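You operate a simulated robot arm through the tools that you are given. There is no shell and no other tool.

You are at the controls of a simulated two-armed robot. One attempt, no reset.

TASK
Reset the breaker named on the heat trip plate and restart the heat.
Fine: heat main off to open the door; shut it, heat main on, press heat on.

The check looks at the end state, three seconds after you hand in, the way a careful person would. Anything else that was tipped, shoved, dropped, spilled or broken makes it a failure.

THE ROBOT
Two 7-joint arms with fingered hands on one trunk that stands fixed in place. Base frame: the origin is at the foot of the trunk, x ahead of it, y to its left, z up. Units: mm, degrees, N and s.
The left shoulder is at [36, 163, 1088], the right one opposite. Payload 4 kg a hand.
Tool frame (each hand has its own): the origin (TCP) lies between the finger pads and is the grasp point; the fingertips stand 36 mm ahead of it; z points along the fingers, y is the line along which they close. The gripper opens to 124 mm. The gripper's body begins 42 mm behind the TCP. The gripper is a hand of 4 fingers: y runs from the thumb to the fingers, the wrist lies at [-15, -99, -189] in the tool frame, and closing takes about 1.5 s.
Orientation is told as [roll, pitch, yaw] about the base's x, y, z axes, in that order, counted from this pose: with the fingers straight down and the wrist toward the robot, the tool's x, y and z point along [0, 1, 0], [1, 0, 0] and [0, 0, -1] of the base frame.

THE INTERFACE
- The arms move only by the tool move_arm. It takes "left_increments", "right_increments" or both (then of equal length, played together; a hand with none holds still); each is a list of rows, each a list of 6 numbers: the shift along the tool's x, y, z in mm, then the turn, a rotation vector about the tool's x, y, z in degrees. In form: [[x, y, z, rx, ry, rz], ...]. A call has 1 to 20 rows; each row is the pose to reach, as a shift and turn from the pose commanded when the call began, along the tool's axes at that moment. "left_gripper" and "right_gripper" are, for a hand that has rows, the finger opening in mm, from 0 to 124, set as the call begins (left out, the last holds). Each row takes 0.2 s and may step no farther than 50 mm and 8.6 degrees from the row before; otherwise, or with a gripper value out of range, the whole call is refused. A pose out of reach is approached as far as the arm can. The call stops where the force on the tool passes 70 N (or 10 N more than at its start, if that is more) or the arm is blocked; 0.2 s more then pass. The fingers move at their own pace (about 45 mm/s each) and stop on an object; they squeeze with about 34 N. The grip force told is the motor's: it shows also when the fingers shut on nothing. Time passes only in rows, and 0.2 s behind the last, so rows that repeat a pose let the fingers close. It gives the time, the measured TCP pose, the force on the tool (base axes), the opening and the grip force at its end, in the units of the frame above (readings bear some noise), with the torque about the TCP (base axes, N m) and any sound that the robot's microphone picked up.
- Cameras (640 x 400 px; columns grow to the right, rows downward): "scene" is now at [123.6, 62.4, 1357.7]; the picture's right is [0.59, -0.80, -0.07], its down [-0.17, -0.04, -0.98] and it looks along [0.79, 0.59, -0.16] (base axes); focal length 214 px, centre (320, 200). "left" rides on the left gripper at [-75, -86, -123] in its tool frame; the picture's right is [-0.70, -0.34, 0.63], its down [0.64, -0.68, 0.35] and it looks along [0.32, 0.65, 0.69] (tool axes); focal length 275 px, centre (320, 200). "right" rides on the right gripper at [75, -86, -123] in its tool frame; the picture's right is [-0.70, 0.34, -0.63], its down [-0.64, -0.68, 0.35] and it looks along [-0.32, 0.65, 0.69] (tool axes); focal length 275 px, centre (320, 200). There is no depth. A picture from a camera that has moved, and an enlarged one, comes with that camera's place and axes in the base frame and with its lens. The place of the scene camera against the robot may be out by one fixed shift of up to 12 mm in any direction.
- capture(camera): a new picture of that camera. No time passes.
- slide_trunk(by): slides the trunk up (or, below 0, down) by that many mm; the arms and the scene camera ride with it, the base frame stays. It gives what a move gives, with no picture.
- finger_targets(index, middle, ring, thumb_bend, thumb_turn, hand): sets how far each is bent, from 0 (flat) to 1 (curled in); at 0.3 the hand is open as for a grip, at 0.7 the pads meet at the TCP. One left out holds its place. A second passes; each finger stops where it meets its share of the squeeze, and holds until it gets a number again. A gripper value or a shape takes the hand back. It gives what a move gives, with no picture; readings hold the bend of each and the force on the fingers (four entries, about 0 where the hand has none), thumb and palm. thumb_turn goes from beside the hand (0) to across from the fingers (1), as for a grip.
- set_grasp(shape, hand): the hand has 4 fingers and takes this shape, open, in about a second: jaw (thumb against the fingers, like two jaws); tri (thumb and two fingers); tip (a fingertip pinch); poke (one finger out to press); point (the index stretched); flat (the hand flat); cup (the hand cupped); fist (a fist). The gripper value then closes the fingers along that shape, each until it touches; the sizes above hold for jaw. It gives what a move gives, with no picture.
- head_to(pan, tilt): turns the head with the scene camera to pan (to the left, within 86 degrees either way) and tilt (down, from -29 to 69), counted from straight ahead of the robot. It gives what a move gives.
- inspect(camera, box): a new picture of the part [left, top, right, bottom] of that camera's present view, enlarged. No time passes.
- job_done(): hands the job in; it is judged then, once.

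Places have to be worked out from the pictures, the camera data and where the tool is seen. Open the grippers and draw the arms clear of the work before you hand the job in, unless the task says otherwise.

The tools are called after "Request:" by a JSON object that holds its "api" and its "payload". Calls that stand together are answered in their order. move_arm: Moves the arms, as the interface text tells. Its arguments: {"type":"object","properties":{"left_increments":{"type":"array","items":{"type":"array","items":{"type":"number"}}},"left_gripper":{"type":"number"},"right_increments":{"type":"array","items":{"type":"array","items":{"type":"number"}}},"right_gripper":{"type":"number"}},"required":[]} The other tools are called the same way: slide_trunk (by) slides the trunk up or down; set_grasp (shape, hand) gives the hand a shape; finger_targets (index, middle, ring, thumb_bend, thumb_turn, hand) moves the fingers one by one; head_to (pan, tilt) turns the head that bears the scene camera; capture (camera) takes a picture; inspect (camera, box) takes an enlarged picture of a part of a camera's view; job_done () hands the job in.

At the start:

```text
t: 0.0
left_eef_pos: [390.4, 497.2, 1408.7]
left_ee_rot: [0.1, 0.0, -0.1]
left_contact_force: [1.0, 0.7, -1.0]
left_torque: [0.03, 0.05, -0.01]
left_finger_gap: 123.8
left_gripper_force: 0.1
left_shape: jaw
left_bend: [0.3, 0.3, 0.3, 0.3, 0.98]
left_finger forces: [0.0, 0.0, 0.1, 0.0, 0.0, 0.0]
right_eef_pos: [630.3, 21.5, 1423.5]
right_ee_rot: [0.1, 0.0, 0.0]
right_contact_force: [0.0, -0.6, 0.7]
right_torque: [0.0, 0.0, 0.01]
right_finger_gap: 123.5
right_gripper_force: 0.0
right_shape: jaw
right_bend: [0.3, 0.3, 0.3, 0.3, 0.98]
right_finger forces: [0.0, 0.1, 0.0, 0.1, 0.1, 0.1]
trunk travel left (down, up): [-250.0, 228.0]
head pan, tilt: [36.6, 3.5]
```

scene: 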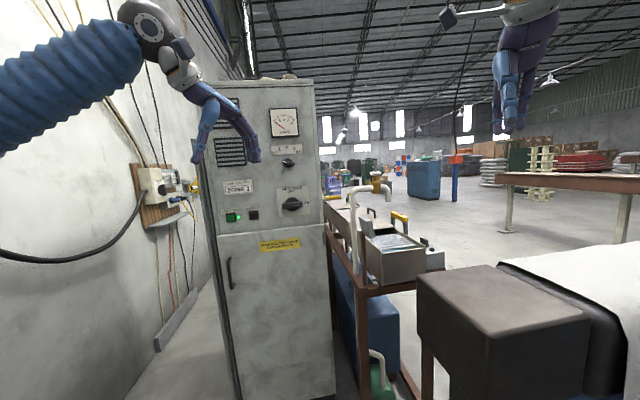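
right: 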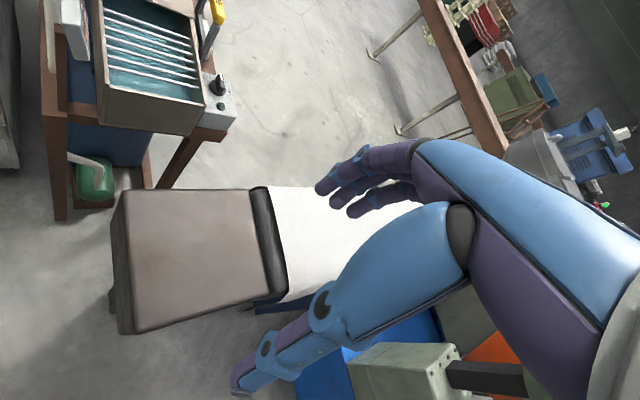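
left: 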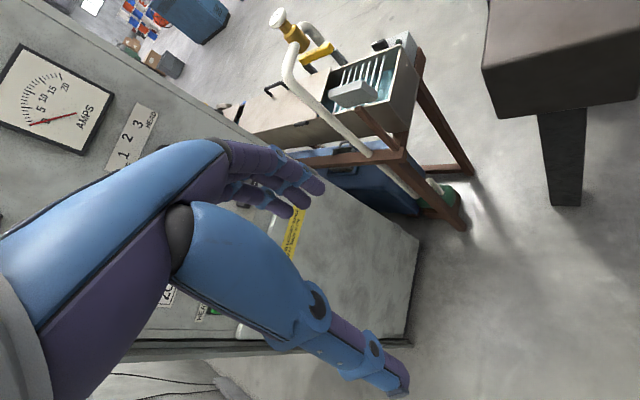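

The cabinet stands ahead-left with a meter, switches and a door. I'll enlarge its panel to read the labels.

Request:
{"api": "inspect", "payload": {"camera": "scene", "box": [200, 80, 340, 170]}}

Request:
{"api": "inspect", "payload": {"camera": "scene", "box": [200, 160, 340, 250]}}

Request:
{"api": "inspect", "payload": {"camera": "scene", "box": [130, 150, 210, 240]}}

Request:
{"api": "inspect", "payload": {"camera": "scene", "box": [200, 220, 350, 400]}}

```text
4.44 times, centred on (270, 125) of scene
camera zoom: at [123.6, 62.4, 1357.7], right [0.59, -0.8, -0.07], down [-0.17, -0.04, -0.98], along [0.79, 0.59, -0.16], focal length 953 px, centre (542, 533)
```

zoom: 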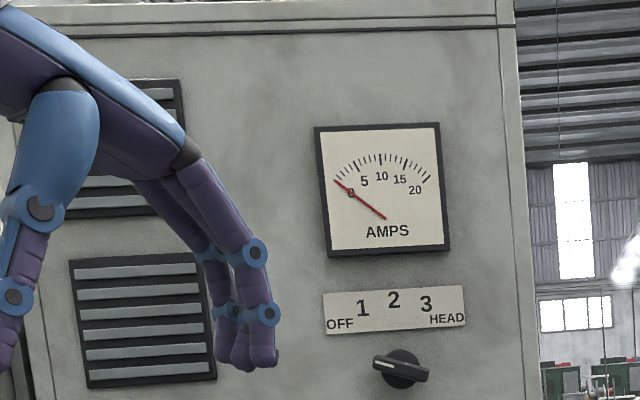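

```text
4.44 times, centred on (270, 205) of scene
camera zoom: at [123.6, 62.4, 1357.7], right [0.59, -0.8, -0.07], down [-0.17, -0.04, -0.98], along [0.79, 0.59, -0.16], focal length 953 px, centre (542, 178)
```

zoom: 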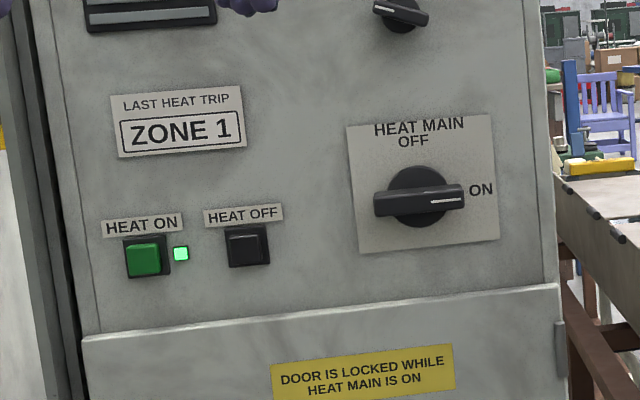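

```text
4.44 times, centred on (170, 195) of scene
camera zoom: at [123.6, 62.4, 1357.7], right [0.59, -0.8, -0.07], down [-0.17, -0.04, -0.98], along [0.79, 0.59, -0.16], focal length 953 px, centre (987, 222)
```

zoom: 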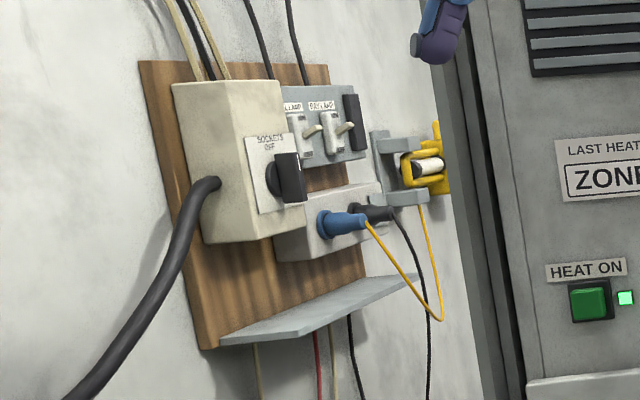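

```text
2.22 times, centred on (275, 310) of scene
camera zoom: at [123.6, 62.4, 1357.7], right [0.59, -0.8, -0.07], down [-0.17, -0.04, -0.98], along [0.79, 0.59, -0.16], focal length 477 px, centre (420, -44)
```

zoom: 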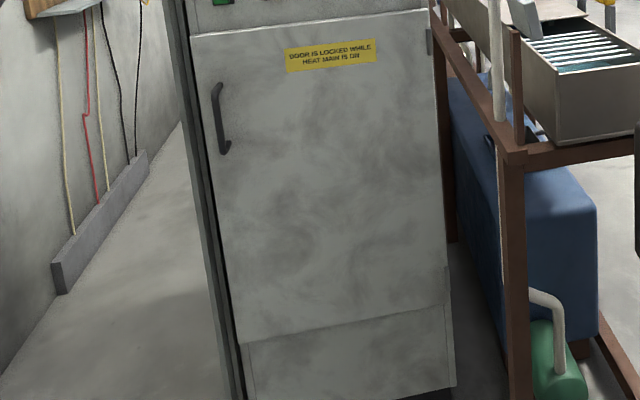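

The plate says ZONE 1. HEAT MAIN is at ON, with its bar horizontal. From both cameras I put the gauge near (826, 750, 1548), and the panel faces the robot at roughly 34° yaw. I'll turn the left hand to point forward.

Request:
{"api": "move_arm", "payload": {"left_increments": [[5, 10, 12, -8.2, 0, 0], [11, 20, 25, -16.4, 0, 0], [17, 32, 40, -24.5, 0, 0], [23, 44, 56, -32.7, 0, 0], [29, 56, 72, -40.9, 0, 0], [35, 68, 88, -49.1, 0, 0], [41, 80, 104, -57.3, 0, 0], [47, 92, 120, -65.5, 0, 0], [52, 104, 134, -73.6, 0, 0], [58, 117, 146, -81.8, 0, 0], [63, 130, 158, -90, 0, 0], [63, 130, 158, -90, 0, 0]]}}

Request:
{"api": "capture", "payload": {"camera": "scene"}}

Request:
{"api": "capture", "payload": {"camera": "left"}}

```text
t: 2.6
left_eef_pos: [518.8, 561.4, 1252.0]
left_ee_rot: [-159.6, -89.9, 159.7]
left_contact_force: [-0.4, 0.3, 0.2]
left_torque: [0.05, -0.01, -0.01]
left_finger_gap: 124.1
left_gripper_force: 0.0
left_shape: jaw
left_bend: [0.3, 0.3, 0.3, 0.3, 0.98]
left_finger forces: [0.0, 0.0, 0.0, 0.0, 0.0, 0.0]
right_eef_pos: [631.0, 21.4, 1424.0]
right_ee_rot: [0.0, 0.0, 0.0]
right_contact_force: [0.7, 0.3, 0.3]
right_torque: [-0.01, 0.0, 0.0]
right_finger_gap: 124.0
right_gripper_force: 0.0
right_shape: jaw
right_bend: [0.3, 0.3, 0.3, 0.3, 0.98]
right_finger forces: [0.0, 0.0, 0.0, 0.1, 0.1, 0.0]
trunk travel left (down, up): [-250.0, 228.0]
head pan, tilt: [36.6, 3.5]
```

```text
taken
camera scene: at [123.5, 62.2, 1357.9], right [0.59, -0.8, -0.07], down [-0.17, -0.04, -0.98], along [0.79, 0.59, -0.16], focal length 214 px, centre (320, 200)
```

scene: 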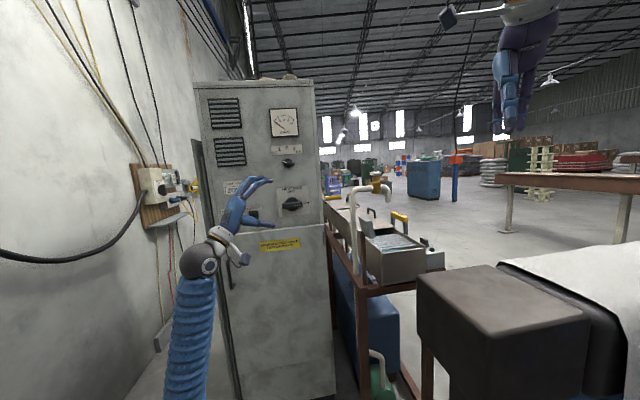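

```text
taken
camera left: at [397.3, 485.2, 1164.9], right [0.63, -0.7, -0.34], down [0.35, 0.64, -0.68], along [0.69, 0.32, 0.65], focal length 275 px, centre (320, 200)
```

left: 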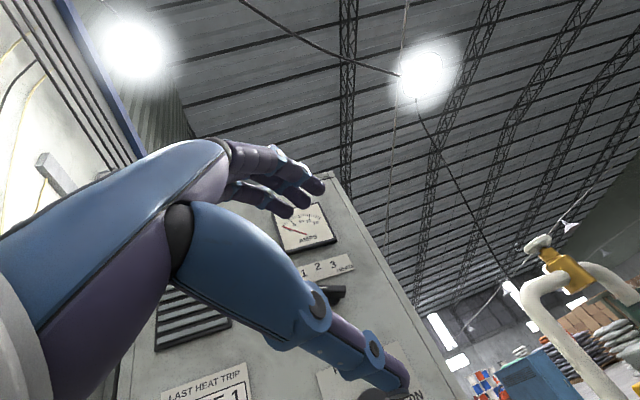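

I'll enlarge the left wrist view to get exact feature points for triangulation.

Request:
{"api": "inspect", "payload": {"camera": "left", "box": [130, 170, 450, 400]}}

Request:
{"api": "inspect", "payload": {"camera": "scene", "box": [190, 70, 340, 250]}}

```text
1.74 times, centred on (290, 285) of left
camera zoom: at [397.3, 485.2, 1164.9], right [0.63, -0.7, -0.34], down [0.35, 0.64, -0.68], along [0.69, 0.32, 0.65], focal length 479 px, centre (372, 52)
```

zoom: 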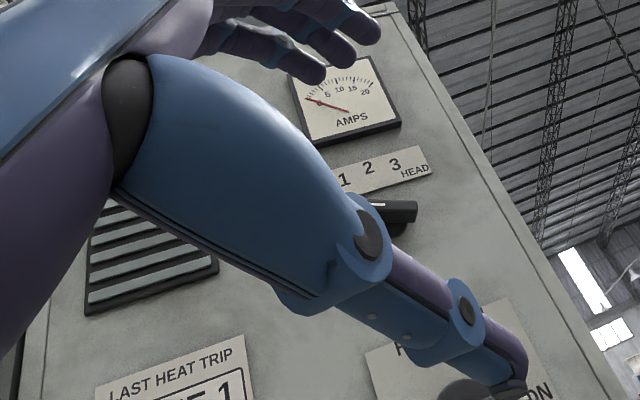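

```text
2.22 times, centred on (265, 160) of scene
camera zoom: at [123.5, 62.2, 1357.9], right [0.59, -0.8, -0.07], down [-0.17, -0.04, -0.98], along [0.79, 0.59, -0.16], focal length 477 px, centre (442, 289)
```

zoom: 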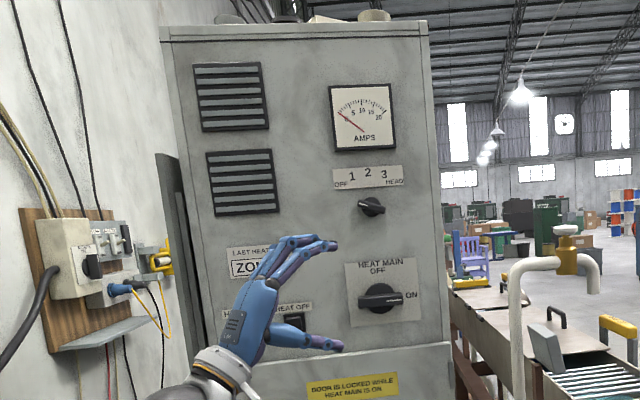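

With the longer baselines the panel normal comes out at yaw 45°, and the panel plane is at 0.707(x+y) ≈ 1122. I'll yaw the hand by 45° to face the panel squarely and take the poke shape.

Request:
{"api": "move_arm", "payload": {"left_increments": [[0, 0, 0, 0, 7.5, 0], [0, 0, 0, 0, 15, 0], [0, 0, 0, 0, 22.5, 0], [0, 0, 0, 0, 30, 0], [0, 0, 0, 0, 37.5, 0], [0, 0, 0, 0, 45, 0], [0, 0, 0, 0, 45, 0]]}}

Request:
{"api": "set_grasp", "payload": {"hand": "left", "shape": "poke"}}

Request:
{"api": "capture", "payload": {"camera": "scene"}}

Request:
{"api": "capture", "payload": {"camera": "left"}}

```text
t: 4.2
left_eef_pos: [519.4, 558.8, 1251.3]
left_ee_rot: [-35.2, -90.0, 80.3]
left_contact_force: [-0.7, -0.1, -0.8]
left_torque: [0.0, 0.02, -0.01]
left_finger_gap: 123.8
left_gripper_force: 0.1
left_shape: jaw
left_bend: [0.3, 0.3, 0.3, 0.3, 0.98]
left_finger forces: [0.1, 0.0, 0.1, 0.0, 0.1, 0.0]
right_eef_pos: [631.3, 21.5, 1424.4]
right_ee_rot: [0.0, 0.0, 0.1]
right_contact_force: [0.8, 0.1, -0.2]
right_torque: [-0.01, 0.0, 0.02]
right_finger_gap: 123.7
right_gripper_force: 0.1
right_shape: jaw
right_bend: [0.3, 0.3, 0.3, 0.3, 0.98]
right_finger forces: [0.0, 0.0, 0.0, 0.0, 0.0, 0.1]
trunk travel left (down, up): [-250.0, 228.0]
head pan, tilt: [36.6, 3.5]
```

```text
t: 5.1
left_eef_pos: [521.4, 558.8, 1250.7]
left_ee_rot: [-17.5, -90.0, 62.5]
left_contact_force: [0.3, -0.5, -0.1]
left_torque: [0.02, -0.03, 0.03]
left_finger_gap: 0.0
left_gripper_force: 0.1
left_shape: poke
left_bend: [0.7, 0.7, 0.99, 0.0, 1.0]
left_finger forces: [0.0, 0.1, 0.1, 0.1, 0.1, 0.0]
right_eef_pos: [631.7, 21.8, 1423.4]
right_ee_rot: [0.0, 0.0, 0.0]
right_contact_force: [0.0, 0.5, -0.4]
right_torque: [0.04, 0.01, -0.02]
right_finger_gap: 123.8
right_gripper_force: 0.0
right_shape: jaw
right_bend: [0.3, 0.3, 0.3, 0.3, 0.98]
right_finger forces: [0.0, 0.1, 0.0, 0.1, 0.0, 0.1]
trunk travel left (down, up): [-250.0, 228.0]
head pan, tilt: [36.6, 3.5]
```

```text
taken
camera scene: at [123.7, 62.3, 1357.7], right [0.59, -0.8, -0.07], down [-0.17, -0.04, -0.98], along [0.79, 0.59, -0.16], focal length 214 px, centre (320, 200)
```

scene: 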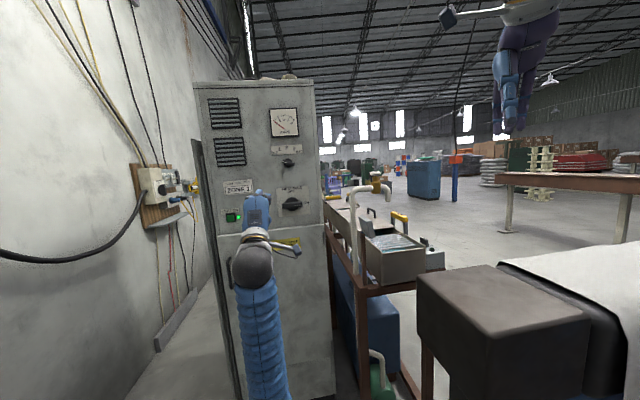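

```text
taken
camera left: at [486.8, 418.7, 1164.2], right [0.94, -0.04, -0.34], down [-0.21, 0.7, -0.68], along [0.27, 0.71, 0.65], focal length 275 px, centre (320, 200)
```

left: 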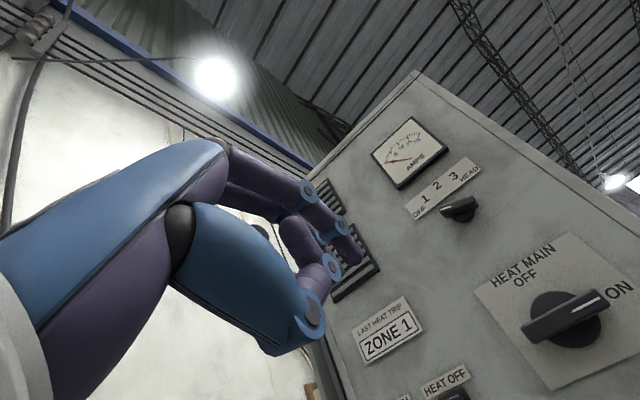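

The poke shape is set. I'll look closely at which finger stands out and where its tip sits.

Request:
{"api": "inspect", "payload": {"camera": "left", "box": [180, 120, 400, 360]}}

Request:
{"api": "inspect", "payload": {"camera": "scene", "box": [200, 150, 340, 260]}}

```text
1.67 times, centred on (290, 240) of left
camera zoom: at [486.8, 418.7, 1164.2], right [0.94, -0.04, -0.34], down [-0.21, 0.7, -0.68], along [0.27, 0.71, 0.65], focal length 459 px, centre (370, 133)
```

zoom: 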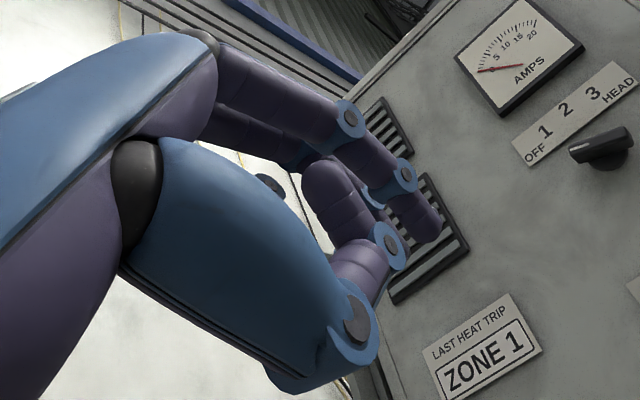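

```text
3.64 times, centred on (270, 205) of scene
camera zoom: at [123.7, 62.3, 1357.7], right [0.59, -0.8, -0.07], down [-0.17, -0.04, -0.98], along [0.79, 0.59, -0.16], focal length 780 px, centre (502, 182)
```

zoom: 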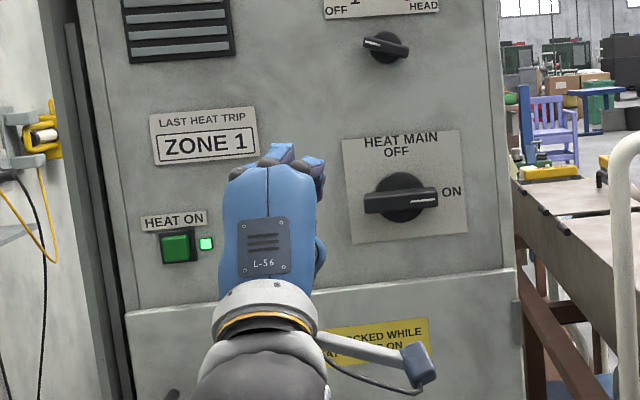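

The extended finger's tip sits near TCP + 36 mm along z, as expected. To be sure nothing else protrudes, I'll set the fingers explicitly with only the index out.

Request:
{"api": "finger_targets", "payload": {"hand": "left", "index": 0.7, "middle": 1.0, "ring": 1.0, "thumb_bend": 1.0, "thumb_turn": 1.0}}

Request:
{"api": "inspect", "payload": {"camera": "left", "box": [180, 120, 400, 360]}}

```text
t: 6.1
left_eef_pos: [519.8, 558.5, 1250.5]
left_ee_rot: [-12.3, -90.0, 57.4]
left_contact_force: [-0.4, -0.1, 0.0]
left_torque: [0.03, 0.01, -0.01]
left_finger_gap: 11.0
left_gripper_force: 0.1
left_shape: fingers
left_bend: [0.61, 1.0, 1.0, 0.92, 1.0]
left_finger forces: [0.0, 0.0, 0.0, 0.0, 0.0, 0.1]
right_eef_pos: [631.8, 21.0, 1424.7]
right_ee_rot: [0.0, 0.1, 0.0]
right_contact_force: [0.2, 0.5, -0.3]
right_torque: [0.02, 0.01, 0.03]
right_finger_gap: 123.7
right_gripper_force: 0.1
right_shape: jaw
right_bend: [0.3, 0.3, 0.3, 0.3, 0.98]
right_finger forces: [0.1, 0.1, 0.1, 0.0, 0.0, 0.1]
trunk travel left (down, up): [-250.0, 228.0]
head pan, tilt: [36.6, 3.5]
```

```text
1.67 times, centred on (290, 240) of left
camera zoom: at [486.9, 418.6, 1164.2], right [0.94, -0.04, -0.34], down [-0.21, 0.7, -0.68], along [0.27, 0.71, 0.65], focal length 459 px, centre (370, 133)
```

zoom: 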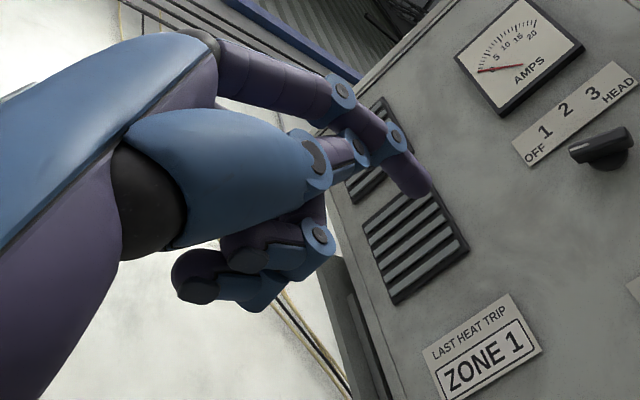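

Only the index extends now. I'll bring the fingertip in front of and below the right end of the HEAT MAIN bar, stopping well short of the panel.

Request:
{"api": "move_arm", "payload": {"left_increments": [[-25, -25, 30, 0, 0, 0], [-50, -50, 60, 0, 0, 0], [-75, -75, 95, 0, 0, 0], [-95, -95, 130, 0, 0, 0], [-110, -110, 165, 0, 0, 0], [-115, -113, 200, 0, 0, 0], [-115, -113, 240, 0, 0, 0], [-115, -113, 240, 0, 0, 0]]}}

Request:
{"api": "inspect", "payload": {"camera": "scene", "box": [200, 150, 340, 260]}}

Request:
{"api": "capture", "payload": {"camera": "left"}}

```text
t: 7.9
left_eef_pos: [768.6, 651.9, 1142.9]
left_ee_rot: [-76.4, -90.0, 121.6]
left_contact_force: [0.5, 0.1, -0.1]
left_torque: [0.0, 0.02, -0.02]
left_finger_gap: 11.1
left_gripper_force: 0.0
left_shape: fingers
left_bend: [0.61, 1.0, 1.0, 0.92, 1.0]
left_finger forces: [0.1, 0.0, 0.1, 0.1, 0.0, 0.0]
right_eef_pos: [631.3, 19.6, 1424.4]
right_ee_rot: [0.1, 0.0, 0.0]
right_contact_force: [-0.1, -0.6, -0.5]
right_torque: [-0.03, 0.01, 0.03]
right_finger_gap: 123.4
right_gripper_force: 0.1
right_shape: jaw
right_bend: [0.3, 0.3, 0.3, 0.3, 0.98]
right_finger forces: [0.0, 0.1, 0.1, 0.0, 0.0, 0.0]
trunk travel left (down, up): [-250.0, 228.0]
head pan, tilt: [36.6, 3.5]
```

```text
3.64 times, centred on (270, 205) of scene
camera zoom: at [123.4, 61.9, 1357.8], right [0.59, -0.8, -0.07], down [-0.17, -0.04, -0.98], along [0.79, 0.59, -0.16], focal length 780 px, centre (502, 182)
```

zoom: 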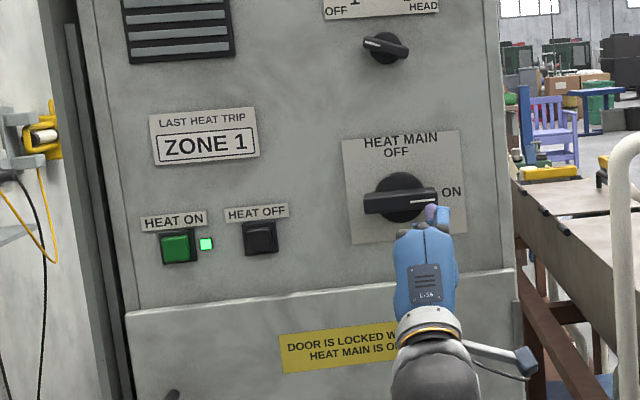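

```text
taken
camera left: at [736.2, 511.6, 1056.0], right [0.94, -0.04, -0.34], down [-0.21, 0.7, -0.68], along [0.27, 0.71, 0.65], focal length 275 px, centre (320, 200)
```

left: 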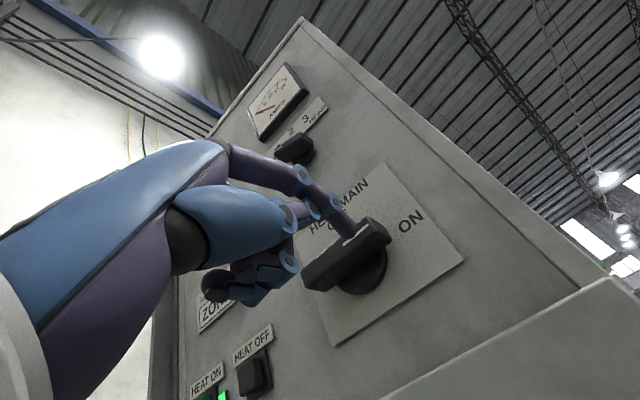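

The fingertip appears just below the bar's right end in the scene view. I'll zoom in on both views to fix tip and bar.

Request:
{"api": "inspect", "payload": {"camera": "scene", "box": [265, 180, 325, 220]}}

Request:
{"api": "inspect", "payload": {"camera": "left", "box": [240, 140, 480, 300]}}

```text
10.00 times, centred on (295, 200) of scene
camera zoom: at [123.4, 61.9, 1357.8], right [0.59, -0.8, -0.07], down [-0.17, -0.04, -0.98], along [0.79, 0.59, -0.16], focal length 2145 px, centre (570, 200)
```

zoom: 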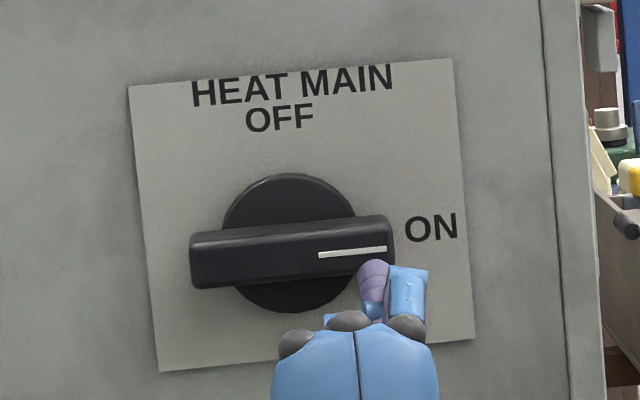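

```text
2.50 times, centred on (360, 220) of left
camera zoom: at [736.2, 511.6, 1056.0], right [0.94, -0.04, -0.34], down [-0.21, 0.7, -0.68], along [0.27, 0.71, 0.65], focal length 688 px, centre (220, 150)
```

zoom: 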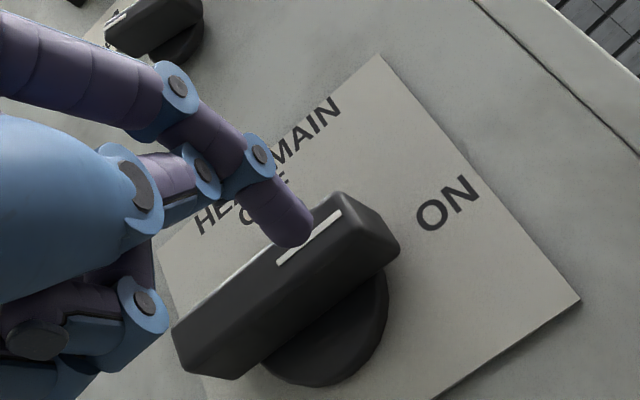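

Triangulation puts the bar front at n≈1088, centred at u≈54, z≈1186, with the fingertip about 20 mm in front of it at n≈1069. The finger slopes too much to push well, so I'll back off and try the straight "point" shape.

Request:
{"api": "move_arm", "payload": {"left_increments": [[0, -20, -50, 0, 0, 0], [0, -40, -100, 0, 0, 0], [0, -40, -100, 0, 0, 0]]}}

Request:
{"api": "set_grasp", "payload": {"hand": "left", "shape": "point"}}

Request:
{"api": "capture", "payload": {"camera": "left"}}

Request:
{"api": "inspect", "payload": {"camera": "scene", "box": [240, 160, 340, 240]}}

```text
refused: row 1 steps farther than a row can; nothing moved
```

```text
t: 8.8
left_eef_pos: [768.9, 652.4, 1142.0]
left_ee_rot: [-8.0, -89.9, 53.0]
left_contact_force: [0.0, 0.5, -0.1]
left_torque: [0.0, -0.01, -0.02]
left_finger_gap: 116.0
left_gripper_force: 0.1
left_shape: point
left_bend: [0.32, 1.0, 1.0, 1.0, 0.89]
left_finger forces: [0.0, 0.1, 0.0, 0.1, 0.0, 0.0]
right_eef_pos: [632.1, 21.9, 1424.0]
right_ee_rot: [0.0, 0.0, 0.0]
right_contact_force: [-0.2, 0.3, -0.1]
right_torque: [-0.02, 0.0, -0.01]
right_finger_gap: 123.7
right_gripper_force: 0.1
right_shape: jaw
right_bend: [0.3, 0.3, 0.3, 0.3, 0.98]
right_finger forces: [0.1, 0.0, 0.0, 0.0, 0.0, 0.1]
trunk travel left (down, up): [-250.0, 228.0]
head pan, tilt: [36.6, 3.5]
```

```text
taken
camera left: at [736.1, 511.6, 1055.7], right [0.94, -0.04, -0.34], down [-0.21, 0.7, -0.68], along [0.27, 0.71, 0.65], focal length 275 px, centre (320, 200)
```

left: 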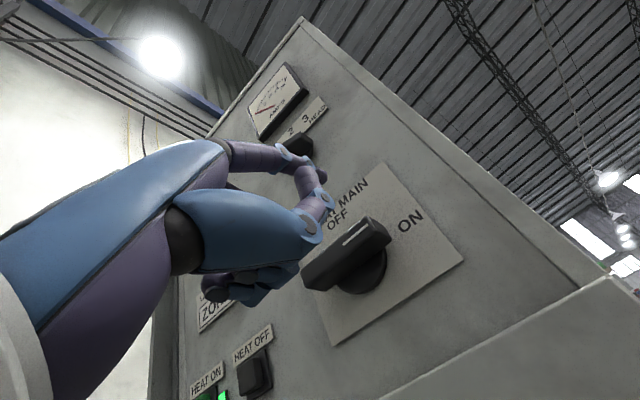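

```text
5.00 times, centred on (290, 200) of scene
camera zoom: at [123.8, 62.2, 1357.8], right [0.59, -0.8, -0.07], down [-0.17, -0.04, -0.98], along [0.79, 0.59, -0.16], focal length 1072 px, centre (470, 200)
```

zoom: 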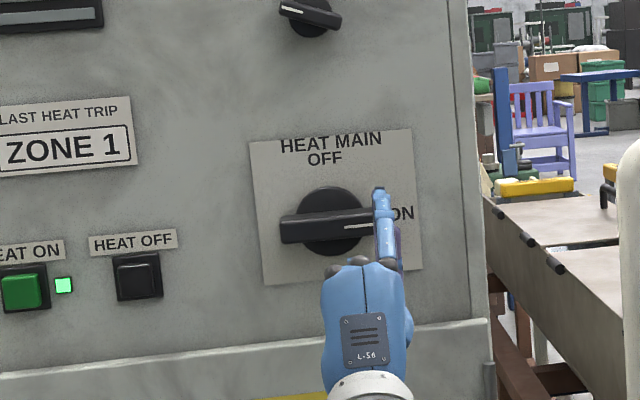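

The back-off was refused because the step was too long, so the shape was set here, but there is no contact. I'll back away now with legal steps.

Request:
{"api": "move_arm", "payload": {"left_increments": [[0, -15, -40, 0, 0, 0], [0, -30, -80, 0, 0, 0], [0, -40, -110, 0, 0, 0], [0, -40, -110, 0, 0, 0], [0, -40, -110, 0, 0, 0], [0, -40, -110, 0, 0, 0]]}}

Request:
{"api": "inspect", "payload": {"camera": "left", "box": [140, 60, 460, 300]}}

Request:
{"api": "inspect", "payload": {"camera": "scene", "box": [240, 160, 340, 240]}}

```text
t: 10.2
left_eef_pos: [691.8, 573.1, 1098.4]
left_ee_rot: [1.3, -90.0, 43.8]
left_contact_force: [-0.3, 0.1, -0.2]
left_torque: [-0.01, 0.01, 0.03]
left_finger_gap: 116.1
left_gripper_force: 0.1
left_shape: point
left_bend: [0.32, 1.0, 1.0, 1.0, 0.89]
left_finger forces: [0.0, 0.0, 0.1, 0.0, 0.0, 0.1]
right_eef_pos: [632.0, 21.2, 1424.0]
right_ee_rot: [0.0, 0.0, 0.1]
right_contact_force: [-0.5, -0.2, 0.4]
right_torque: [0.01, 0.0, 0.0]
right_finger_gap: 123.6
right_gripper_force: 0.1
right_shape: jaw
right_bend: [0.3, 0.3, 0.3, 0.3, 0.98]
right_finger forces: [0.1, 0.0, 0.1, 0.1, 0.0, 0.0]
trunk travel left (down, up): [-250.0, 228.0]
head pan, tilt: [36.6, 3.5]
```

```text
1.67 times, centred on (300, 180) of left
camera zoom: at [659.0, 432.9, 1011.7], right [0.94, -0.04, -0.34], down [-0.21, 0.7, -0.68], along [0.27, 0.71, 0.65], focal length 459 px, centre (353, 233)
```

zoom: 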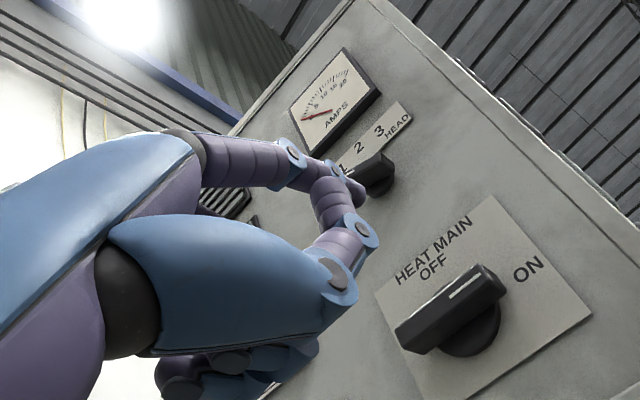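

```text
5.00 times, centred on (290, 200) of scene
camera zoom: at [123.9, 62.3, 1357.7], right [0.59, -0.8, -0.07], down [-0.17, -0.04, -0.98], along [0.79, 0.59, -0.16], focal length 1072 px, centre (470, 200)
```

zoom: 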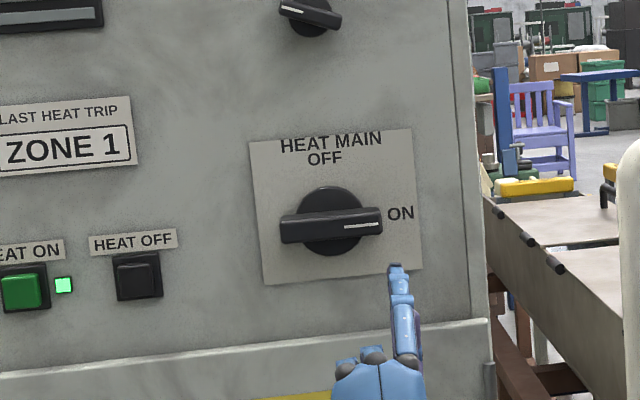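

The index stops at 0.32, likely limited by the shape itself. I'll command it fully straight, with the thumb tucked beside the hand, and look again.

Request:
{"api": "finger_targets", "payload": {"hand": "left", "index": 0.0, "middle": 1.0, "ring": 1.0, "thumb_bend": 1.0, "thumb_turn": 0.6}}

Request:
{"api": "inspect", "payload": {"camera": "left", "box": [140, 60, 460, 300]}}

Request:
{"api": "inspect", "payload": {"camera": "scene", "box": [240, 160, 340, 240]}}

```text
t: 11.2
left_eef_pos: [692.0, 574.4, 1098.0]
left_ee_rot: [0.1, -89.9, 45.0]
left_contact_force: [-1.6, 0.5, -0.3]
left_torque: [0.01, -0.02, 0.02]
left_finger_gap: 48.7
left_gripper_force: 0.0
left_shape: fingers
left_bend: [0.0, 1.0, 1.0, 1.0, 0.62]
left_finger forces: [0.0, 0.0, 0.0, 0.1, 0.0, 0.0]
right_eef_pos: [633.7, 21.2, 1424.7]
right_ee_rot: [0.1, -0.1, 0.0]
right_contact_force: [-0.9, 0.4, 0.1]
right_torque: [-0.03, 0.0, 0.0]
right_finger_gap: 123.5
right_gripper_force: 0.1
right_shape: jaw
right_bend: [0.3, 0.3, 0.3, 0.3, 0.98]
right_finger forces: [0.0, 0.1, 0.0, 0.0, 0.0, 0.0]
trunk travel left (down, up): [-250.0, 228.0]
head pan, tilt: [36.6, 3.5]
```

```text
1.67 times, centred on (300, 180) of left
camera zoom: at [658.9, 432.8, 1011.8], right [0.94, -0.04, -0.34], down [-0.21, 0.7, -0.68], along [0.27, 0.71, 0.65], focal length 459 px, centre (353, 233)
```

zoom: 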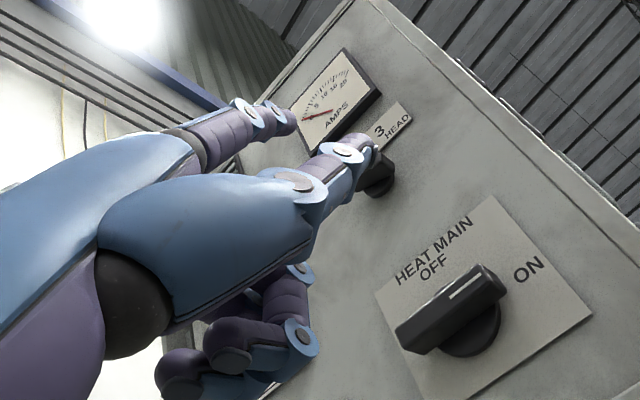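

```text
5.00 times, centred on (290, 200) of scene
camera zoom: at [123.8, 62.2, 1357.7], right [0.59, -0.8, -0.07], down [-0.17, -0.04, -0.98], along [0.79, 0.59, -0.16], focal length 1072 px, centre (470, 200)
```

zoom: 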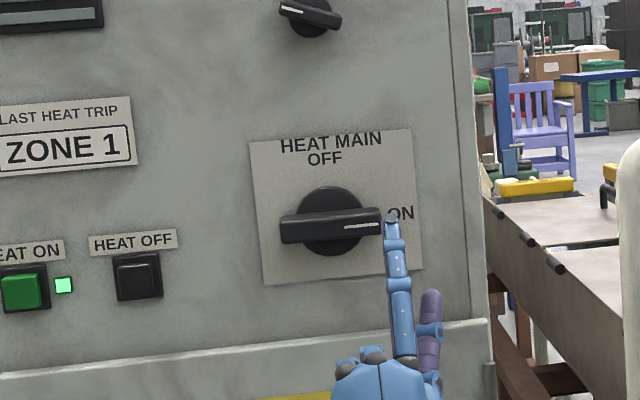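

With the index straight, triangulation puts its tip at about (-14, 126, 6) in the tool frame, pointing about 51° up from tool z. Pitching the hand +51° about x will make the finger point straight into the panel.

Request:
{"api": "finger_targets", "payload": {"hand": "left", "thumb_bend": 1.0, "thumb_turn": 1.0}}

Request:
{"api": "move_arm", "payload": {"left_increments": [[1, -2, 0, 8.5, 0, 0], [2, -4, 0, 17, 0, 0], [3, -6, 0, 25.5, 0, 0], [4, -8, 10, 34, 0, 0], [5, -11, 25, 42.5, 0, 0], [5.6, -13, 43, 51, 0, 0], [5.6, -13, 43, 51, 0, 0]]}}

Request:
{"api": "capture", "payload": {"camera": "left"}}

Request:
{"api": "inspect", "payload": {"camera": "scene", "box": [240, 160, 340, 240]}}

```text
t: 12.2
left_eef_pos: [692.9, 573.0, 1098.0]
left_ee_rot: [-3.3, -89.9, 48.3]
left_contact_force: [-0.7, -0.4, 0.1]
left_torque: [-0.01, -0.02, 0.01]
left_finger_gap: 43.6
left_gripper_force: 0.1
left_shape: fingers
left_bend: [0.0, 1.0, 1.0, 1.0, 1.0]
left_finger forces: [0.1, 0.0, 0.0, 0.0, 0.0, 0.0]
right_eef_pos: [632.4, 21.1, 1423.6]
right_ee_rot: [0.0, 0.0, -0.1]
right_contact_force: [0.6, 0.1, 0.3]
right_torque: [-0.01, 0.0, -0.02]
right_finger_gap: 123.7
right_gripper_force: 0.1
right_shape: jaw
right_bend: [0.3, 0.3, 0.3, 0.3, 0.98]
right_finger forces: [0.1, 0.0, 0.0, 0.1, 0.0, 0.0]
trunk travel left (down, up): [-250.0, 228.0]
head pan, tilt: [36.6, 3.5]
```

```text
t: 13.8
left_eef_pos: [718.3, 605.6, 1083.3]
left_ee_rot: [0.0, -38.9, 45.1]
left_contact_force: [0.3, 0.0, -0.5]
left_torque: [0.01, -0.01, 0.0]
left_finger_gap: 43.5
left_gripper_force: 0.1
left_shape: fingers
left_bend: [0.0, 1.0, 1.0, 1.0, 1.0]
left_finger forces: [0.0, 0.0, 0.1, 0.1, 0.0, 0.0]
right_eef_pos: [632.1, 20.8, 1423.9]
right_ee_rot: [0.1, 0.1, 0.0]
right_contact_force: [1.2, 0.2, 0.0]
right_torque: [0.01, -0.03, -0.02]
right_finger_gap: 123.7
right_gripper_force: 0.0
right_shape: jaw
right_bend: [0.3, 0.3, 0.3, 0.3, 0.98]
right_finger forces: [0.1, 0.1, 0.0, 0.0, 0.0, 0.0]
trunk travel left (down, up): [-250.0, 228.0]
head pan, tilt: [36.6, 3.5]
```

```text
taken
camera left: at [671.3, 450.5, 1124.1], right [0.59, -0.4, -0.7], down [-0.68, 0.23, -0.7], along [0.44, 0.89, -0.13], focal length 275 px, centre (320, 200)
```

left: 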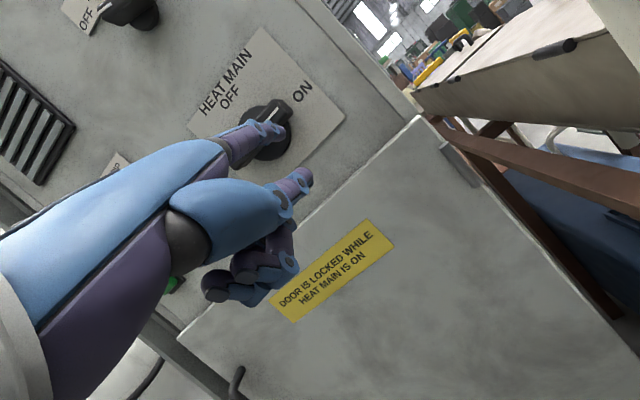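

```text
5.00 times, centred on (290, 200) of scene
camera zoom: at [123.8, 61.9, 1357.7], right [0.59, -0.8, -0.07], down [-0.17, -0.04, -0.98], along [0.79, 0.59, -0.16], focal length 1072 px, centre (470, 200)
```

zoom: 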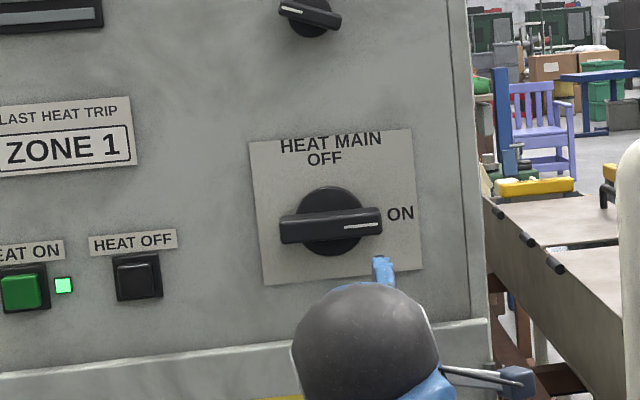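

The finger now points into the panel with its tip near u=94, n=1038, z=1158, below the bar. I'll advance 65 mm so it reaches under the bar's right end.

Request:
{"api": "move_arm", "payload": {"left_increments": [[0, 17, 13.6, 0, 0, 0], [0, 34, 27.3, 0, 0, 0], [0, 50.5, 40.9, 0, 0, 0], [0, 50.5, 40.9, 0, 0, 0]]}}

Request:
{"api": "inspect", "payload": {"camera": "left", "box": [160, 40, 400, 220]}}

Request:
{"api": "inspect", "payload": {"camera": "scene", "box": [265, 180, 325, 220]}}

```text
t: 14.8
left_eef_pos: [764.8, 651.0, 1084.3]
left_ee_rot: [0.0, -38.9, 45.0]
left_contact_force: [-0.8, 0.2, 0.7]
left_torque: [-0.01, 0.02, -0.01]
left_finger_gap: 43.5
left_gripper_force: 0.0
left_shape: fingers
left_bend: [0.0, 1.0, 1.0, 1.0, 1.0]
left_finger forces: [0.0, 0.0, 0.0, 0.1, 0.0, 0.1]
right_eef_pos: [632.3, 21.2, 1424.9]
right_ee_rot: [0.0, 0.0, 0.0]
right_contact_force: [0.3, 0.8, 0.0]
right_torque: [0.02, 0.0, -0.03]
right_finger_gap: 123.7
right_gripper_force: 0.1
right_shape: jaw
right_bend: [0.3, 0.3, 0.3, 0.3, 0.98]
right_finger forces: [0.0, 0.0, 0.1, 0.0, 0.1, 0.0]
trunk travel left (down, up): [-250.0, 228.0]
head pan, tilt: [36.6, 3.5]
```

```text
2.22 times, centred on (280, 130) of left
camera zoom: at [718.0, 496.0, 1124.1], right [0.59, -0.4, -0.7], down [-0.68, 0.23, -0.7], along [0.44, 0.89, -0.13], focal length 612 px, centre (409, 356)
```

zoom: 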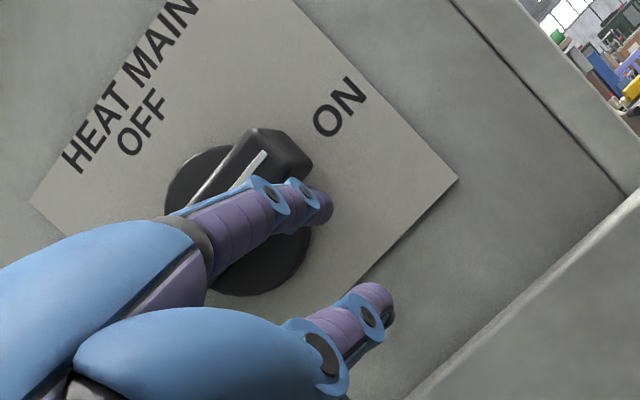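

```text
10.00 times, centred on (295, 200) of scene
camera zoom: at [123.6, 61.9, 1357.8], right [0.59, -0.8, -0.07], down [-0.17, -0.04, -0.98], along [0.79, 0.59, -0.16], focal length 2145 px, centre (570, 200)
```

zoom: 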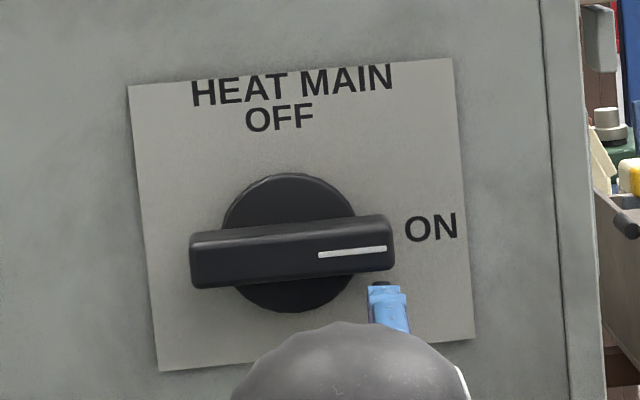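

There is no contact yet, and the tip is right under the bar's end at (95, 1103, 1159). I'll push up along the arc through the first 45° and check.

Request:
{"api": "move_arm", "payload": {"left_increments": [[3, 5.7, -7, 0, 0, 0], [1, 9, -11, 0, 0, 0], [-1, 12.3, -15.2, 0, 0, 0], [-1.5, 15.8, -19.5, 0, 0, 0], [-2, 19.3, -23.9, 0, 0, 0], [-1, 22.8, -28.2, 0, 0, 0], [0, 26.2, -32.4, 0, 0, 0]]}}

Request:
{"api": "inspect", "payload": {"camera": "left", "box": [160, 40, 400, 220]}}

Request:
{"api": "inspect", "payload": {"camera": "scene", "box": [265, 180, 325, 220]}}

```text
t: 16.4
left_eef_pos: [766.7, 651.7, 1126.4]
left_ee_rot: [0.0, -39.0, 45.0]
left_contact_force: [0.6, -0.1, -1.0]
left_torque: [-0.02, 0.06, -0.01]
left_finger_gap: 43.2
left_gripper_force: 0.2
left_shape: fingers
left_bend: [0.0, 1.0, 1.0, 1.0, 1.0]
left_finger forces: [0.2, 0.0, 0.0, 0.0, 0.0, 0.0]
right_eef_pos: [631.9, 21.3, 1424.3]
right_ee_rot: [-0.1, 0.0, -0.1]
right_contact_force: [-0.8, -0.4, 0.2]
right_torque: [-0.04, 0.03, 0.01]
right_finger_gap: 123.6
right_gripper_force: 0.0
right_shape: jaw
right_bend: [0.3, 0.3, 0.3, 0.3, 0.98]
right_finger forces: [0.0, 0.0, 0.0, 0.1, 0.1, 0.0]
trunk travel left (down, up): [-250.0, 228.0]
head pan, tilt: [36.6, 3.5]
```

```text
2.22 times, centred on (280, 130) of left
camera zoom: at [718.0, 496.0, 1166.7], right [0.59, -0.4, -0.7], down [-0.68, 0.24, -0.7], along [0.44, 0.89, -0.13], focal length 612 px, centre (409, 356)
```

zoom: 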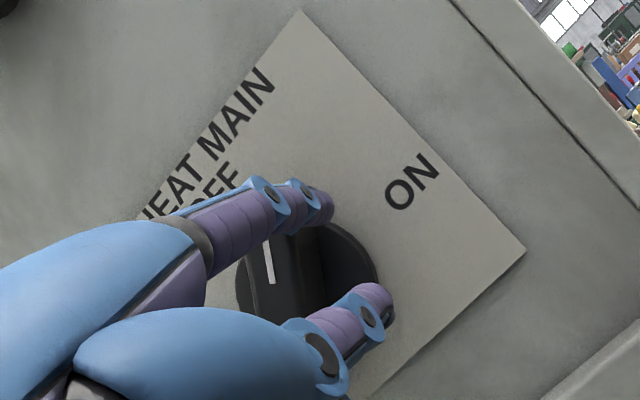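

```text
10.00 times, centred on (295, 200) of scene
camera zoom: at [123.7, 62.2, 1357.8], right [0.59, -0.8, -0.07], down [-0.17, -0.04, -0.98], along [0.79, 0.59, -0.16], focal length 2145 px, centre (570, 200)
```

zoom: 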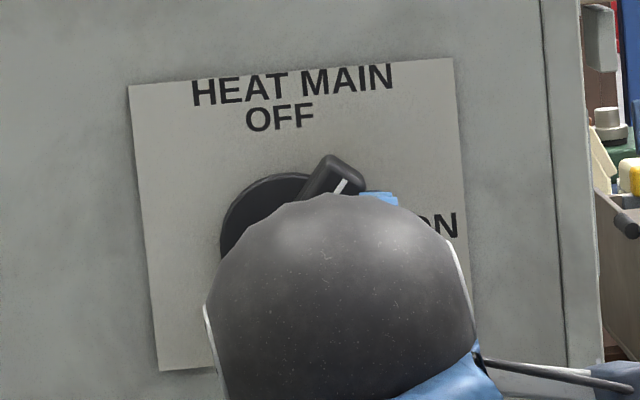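

The bar follows easily and has passed about 55°. I'll continue the arc to vertical.

Request:
{"api": "move_arm", "payload": {"left_increments": [[2, 3.4, -4.2, 0, 0, 0], [4.7, 6.4, -7.9, 0, 0, 0], [8, 9.3, -11.4, 0, 0, 0], [12, 11.8, -14.6, 0, 0, 0], [16.5, 14, -17.4, 0, 0, 0], [21, 15.9, -19.7, 0, 0, 0], [21, 15.9, -19.7, 0, 0, 0]]}}

Request:
{"api": "inspect", "payload": {"camera": "left", "box": [160, 40, 400, 220]}}

Request:
{"api": "inspect", "payload": {"camera": "scene", "box": [265, 180, 325, 220]}}

```text
t: 18.0
left_eef_pos: [752.0, 664.6, 1150.6]
left_ee_rot: [0.0, -39.0, 45.0]
left_contact_force: [0.0, 0.5, -0.2]
left_torque: [-0.01, -0.02, -0.04]
left_finger_gap: 43.6
left_gripper_force: 0.1
left_shape: fingers
left_bend: [0.0, 1.0, 1.0, 1.0, 1.0]
left_finger forces: [0.0, 0.0, 0.0, 0.0, 0.1, 0.0]
right_eef_pos: [633.0, 20.9, 1425.2]
right_ee_rot: [-0.1, 0.0, 0.0]
right_contact_force: [0.0, 0.0, -0.3]
right_torque: [0.0, -0.02, 0.05]
right_finger_gap: 123.8
right_gripper_force: 0.1
right_shape: jaw
right_bend: [0.3, 0.3, 0.3, 0.3, 0.98]
right_finger forces: [0.0, 0.0, 0.2, 0.0, 0.0, 0.1]
trunk travel left (down, up): [-250.0, 228.0]
head pan, tilt: [36.6, 3.5]
```

```text
2.22 times, centred on (280, 130) of left
camera zoom: at [703.3, 510.3, 1191.7], right [0.59, -0.4, -0.7], down [-0.68, 0.23, -0.7], along [0.44, 0.89, -0.13], focal length 612 px, centre (409, 356)
```

zoom: 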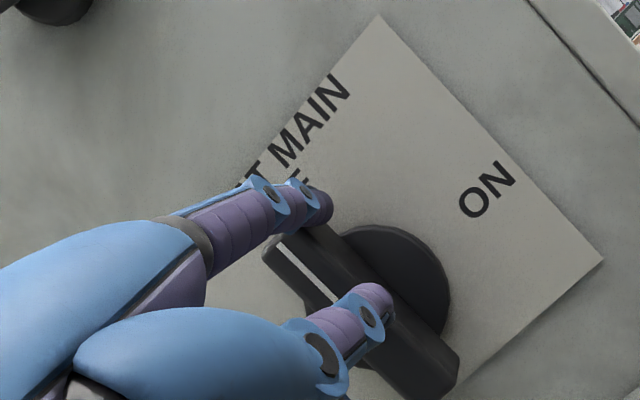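

```text
10.00 times, centred on (295, 200) of scene
camera zoom: at [123.9, 62.2, 1357.7], right [0.59, -0.8, -0.07], down [-0.17, -0.04, -0.98], along [0.79, 0.59, -0.16], focal length 2145 px, centre (570, 200)
```

zoom: 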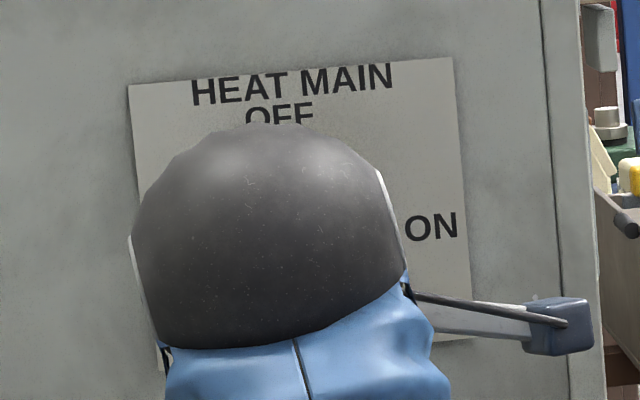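

The bar looks vertical with the white mark at the top. I'll withdraw straight back and off to the side to check.

Request:
{"api": "move_arm", "payload": {"left_increments": [[0, -27, -22, 0, 0, 0], [0, -54, -44, 0, 0, 0], [0, -85, -69, 0, 0, 0], [30, -115, -70, 0, 0, 0], [60, -145, -60, 0, 0, 0], [90, -165, -50, 0, 0, 0], [120, -185, -40, 0, 0, 0], [120, -185, -40, 0, 0, 0]]}}

Request:
{"api": "inspect", "payload": {"camera": "scene", "box": [200, 150, 340, 260]}}

Request:
{"api": "capture", "payload": {"camera": "scene"}}

Request:
{"api": "capture", "payload": {"camera": "left"}}

```text
t: 19.8
left_eef_pos: [545.2, 630.0, 1064.8]
left_ee_rot: [0.0, -39.0, 45.0]
left_contact_force: [-0.4, 0.2, -0.2]
left_torque: [-0.01, 0.01, -0.01]
left_finger_gap: 43.5
left_gripper_force: 0.0
left_shape: fingers
left_bend: [0.0, 1.0, 1.0, 1.0, 1.0]
left_finger forces: [0.1, 0.0, 0.0, 0.0, 0.1, 0.1]
right_eef_pos: [631.8, 22.1, 1424.4]
right_ee_rot: [0.0, 0.0, 0.0]
right_contact_force: [-0.4, 0.9, -0.8]
right_torque: [-0.02, 0.03, 0.0]
right_finger_gap: 123.7
right_gripper_force: 0.0
right_shape: jaw
right_bend: [0.3, 0.3, 0.3, 0.3, 0.98]
right_finger forces: [0.0, 0.0, 0.0, 0.0, 0.0, 0.0]
trunk travel left (down, up): [-250.0, 228.0]
head pan, tilt: [36.6, 3.5]
```

```text
3.64 times, centred on (270, 205) of scene
camera zoom: at [124.0, 62.0, 1357.8], right [0.59, -0.8, -0.07], down [-0.17, -0.04, -0.98], along [0.79, 0.59, -0.16], focal length 780 px, centre (502, 182)
```

zoom: 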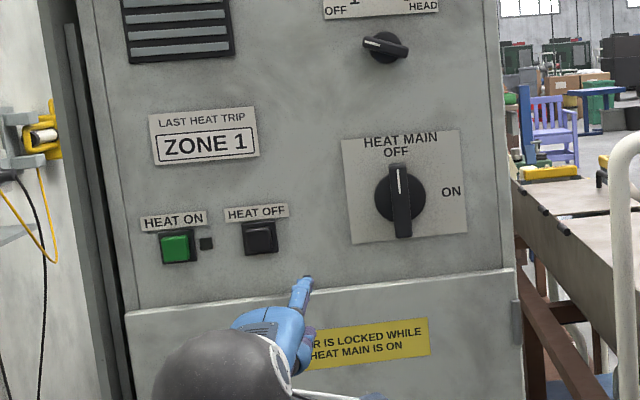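

```text
taken
camera scene: at [124.0, 62.0, 1357.8], right [0.59, -0.8, -0.07], down [-0.17, -0.04, -0.98], along [0.79, 0.59, -0.16], focal length 214 px, centre (320, 200)
```

scene: 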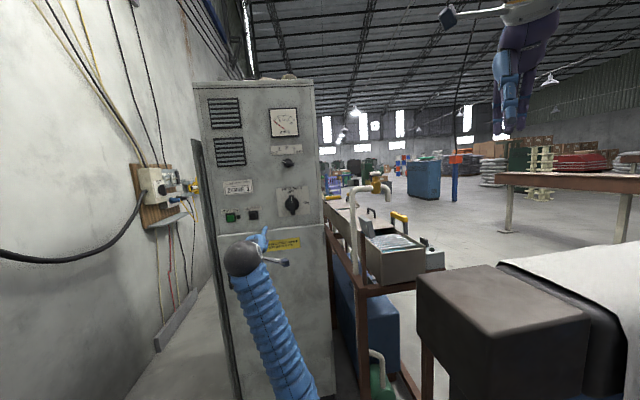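

```text
taken
camera left: at [496.9, 475.9, 1104.7], right [0.59, -0.4, -0.7], down [-0.68, 0.24, -0.7], along [0.44, 0.89, -0.13], focal length 275 px, centre (320, 200)
```

left: 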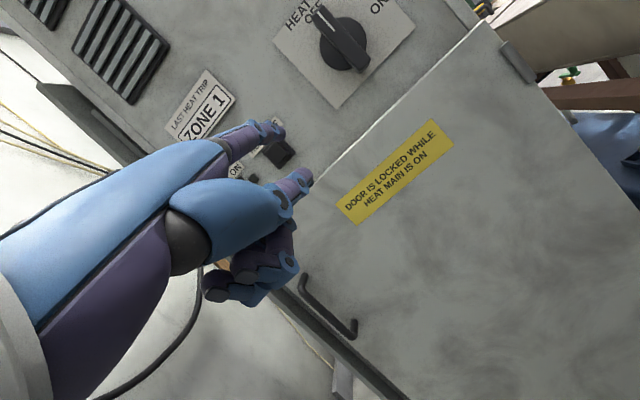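

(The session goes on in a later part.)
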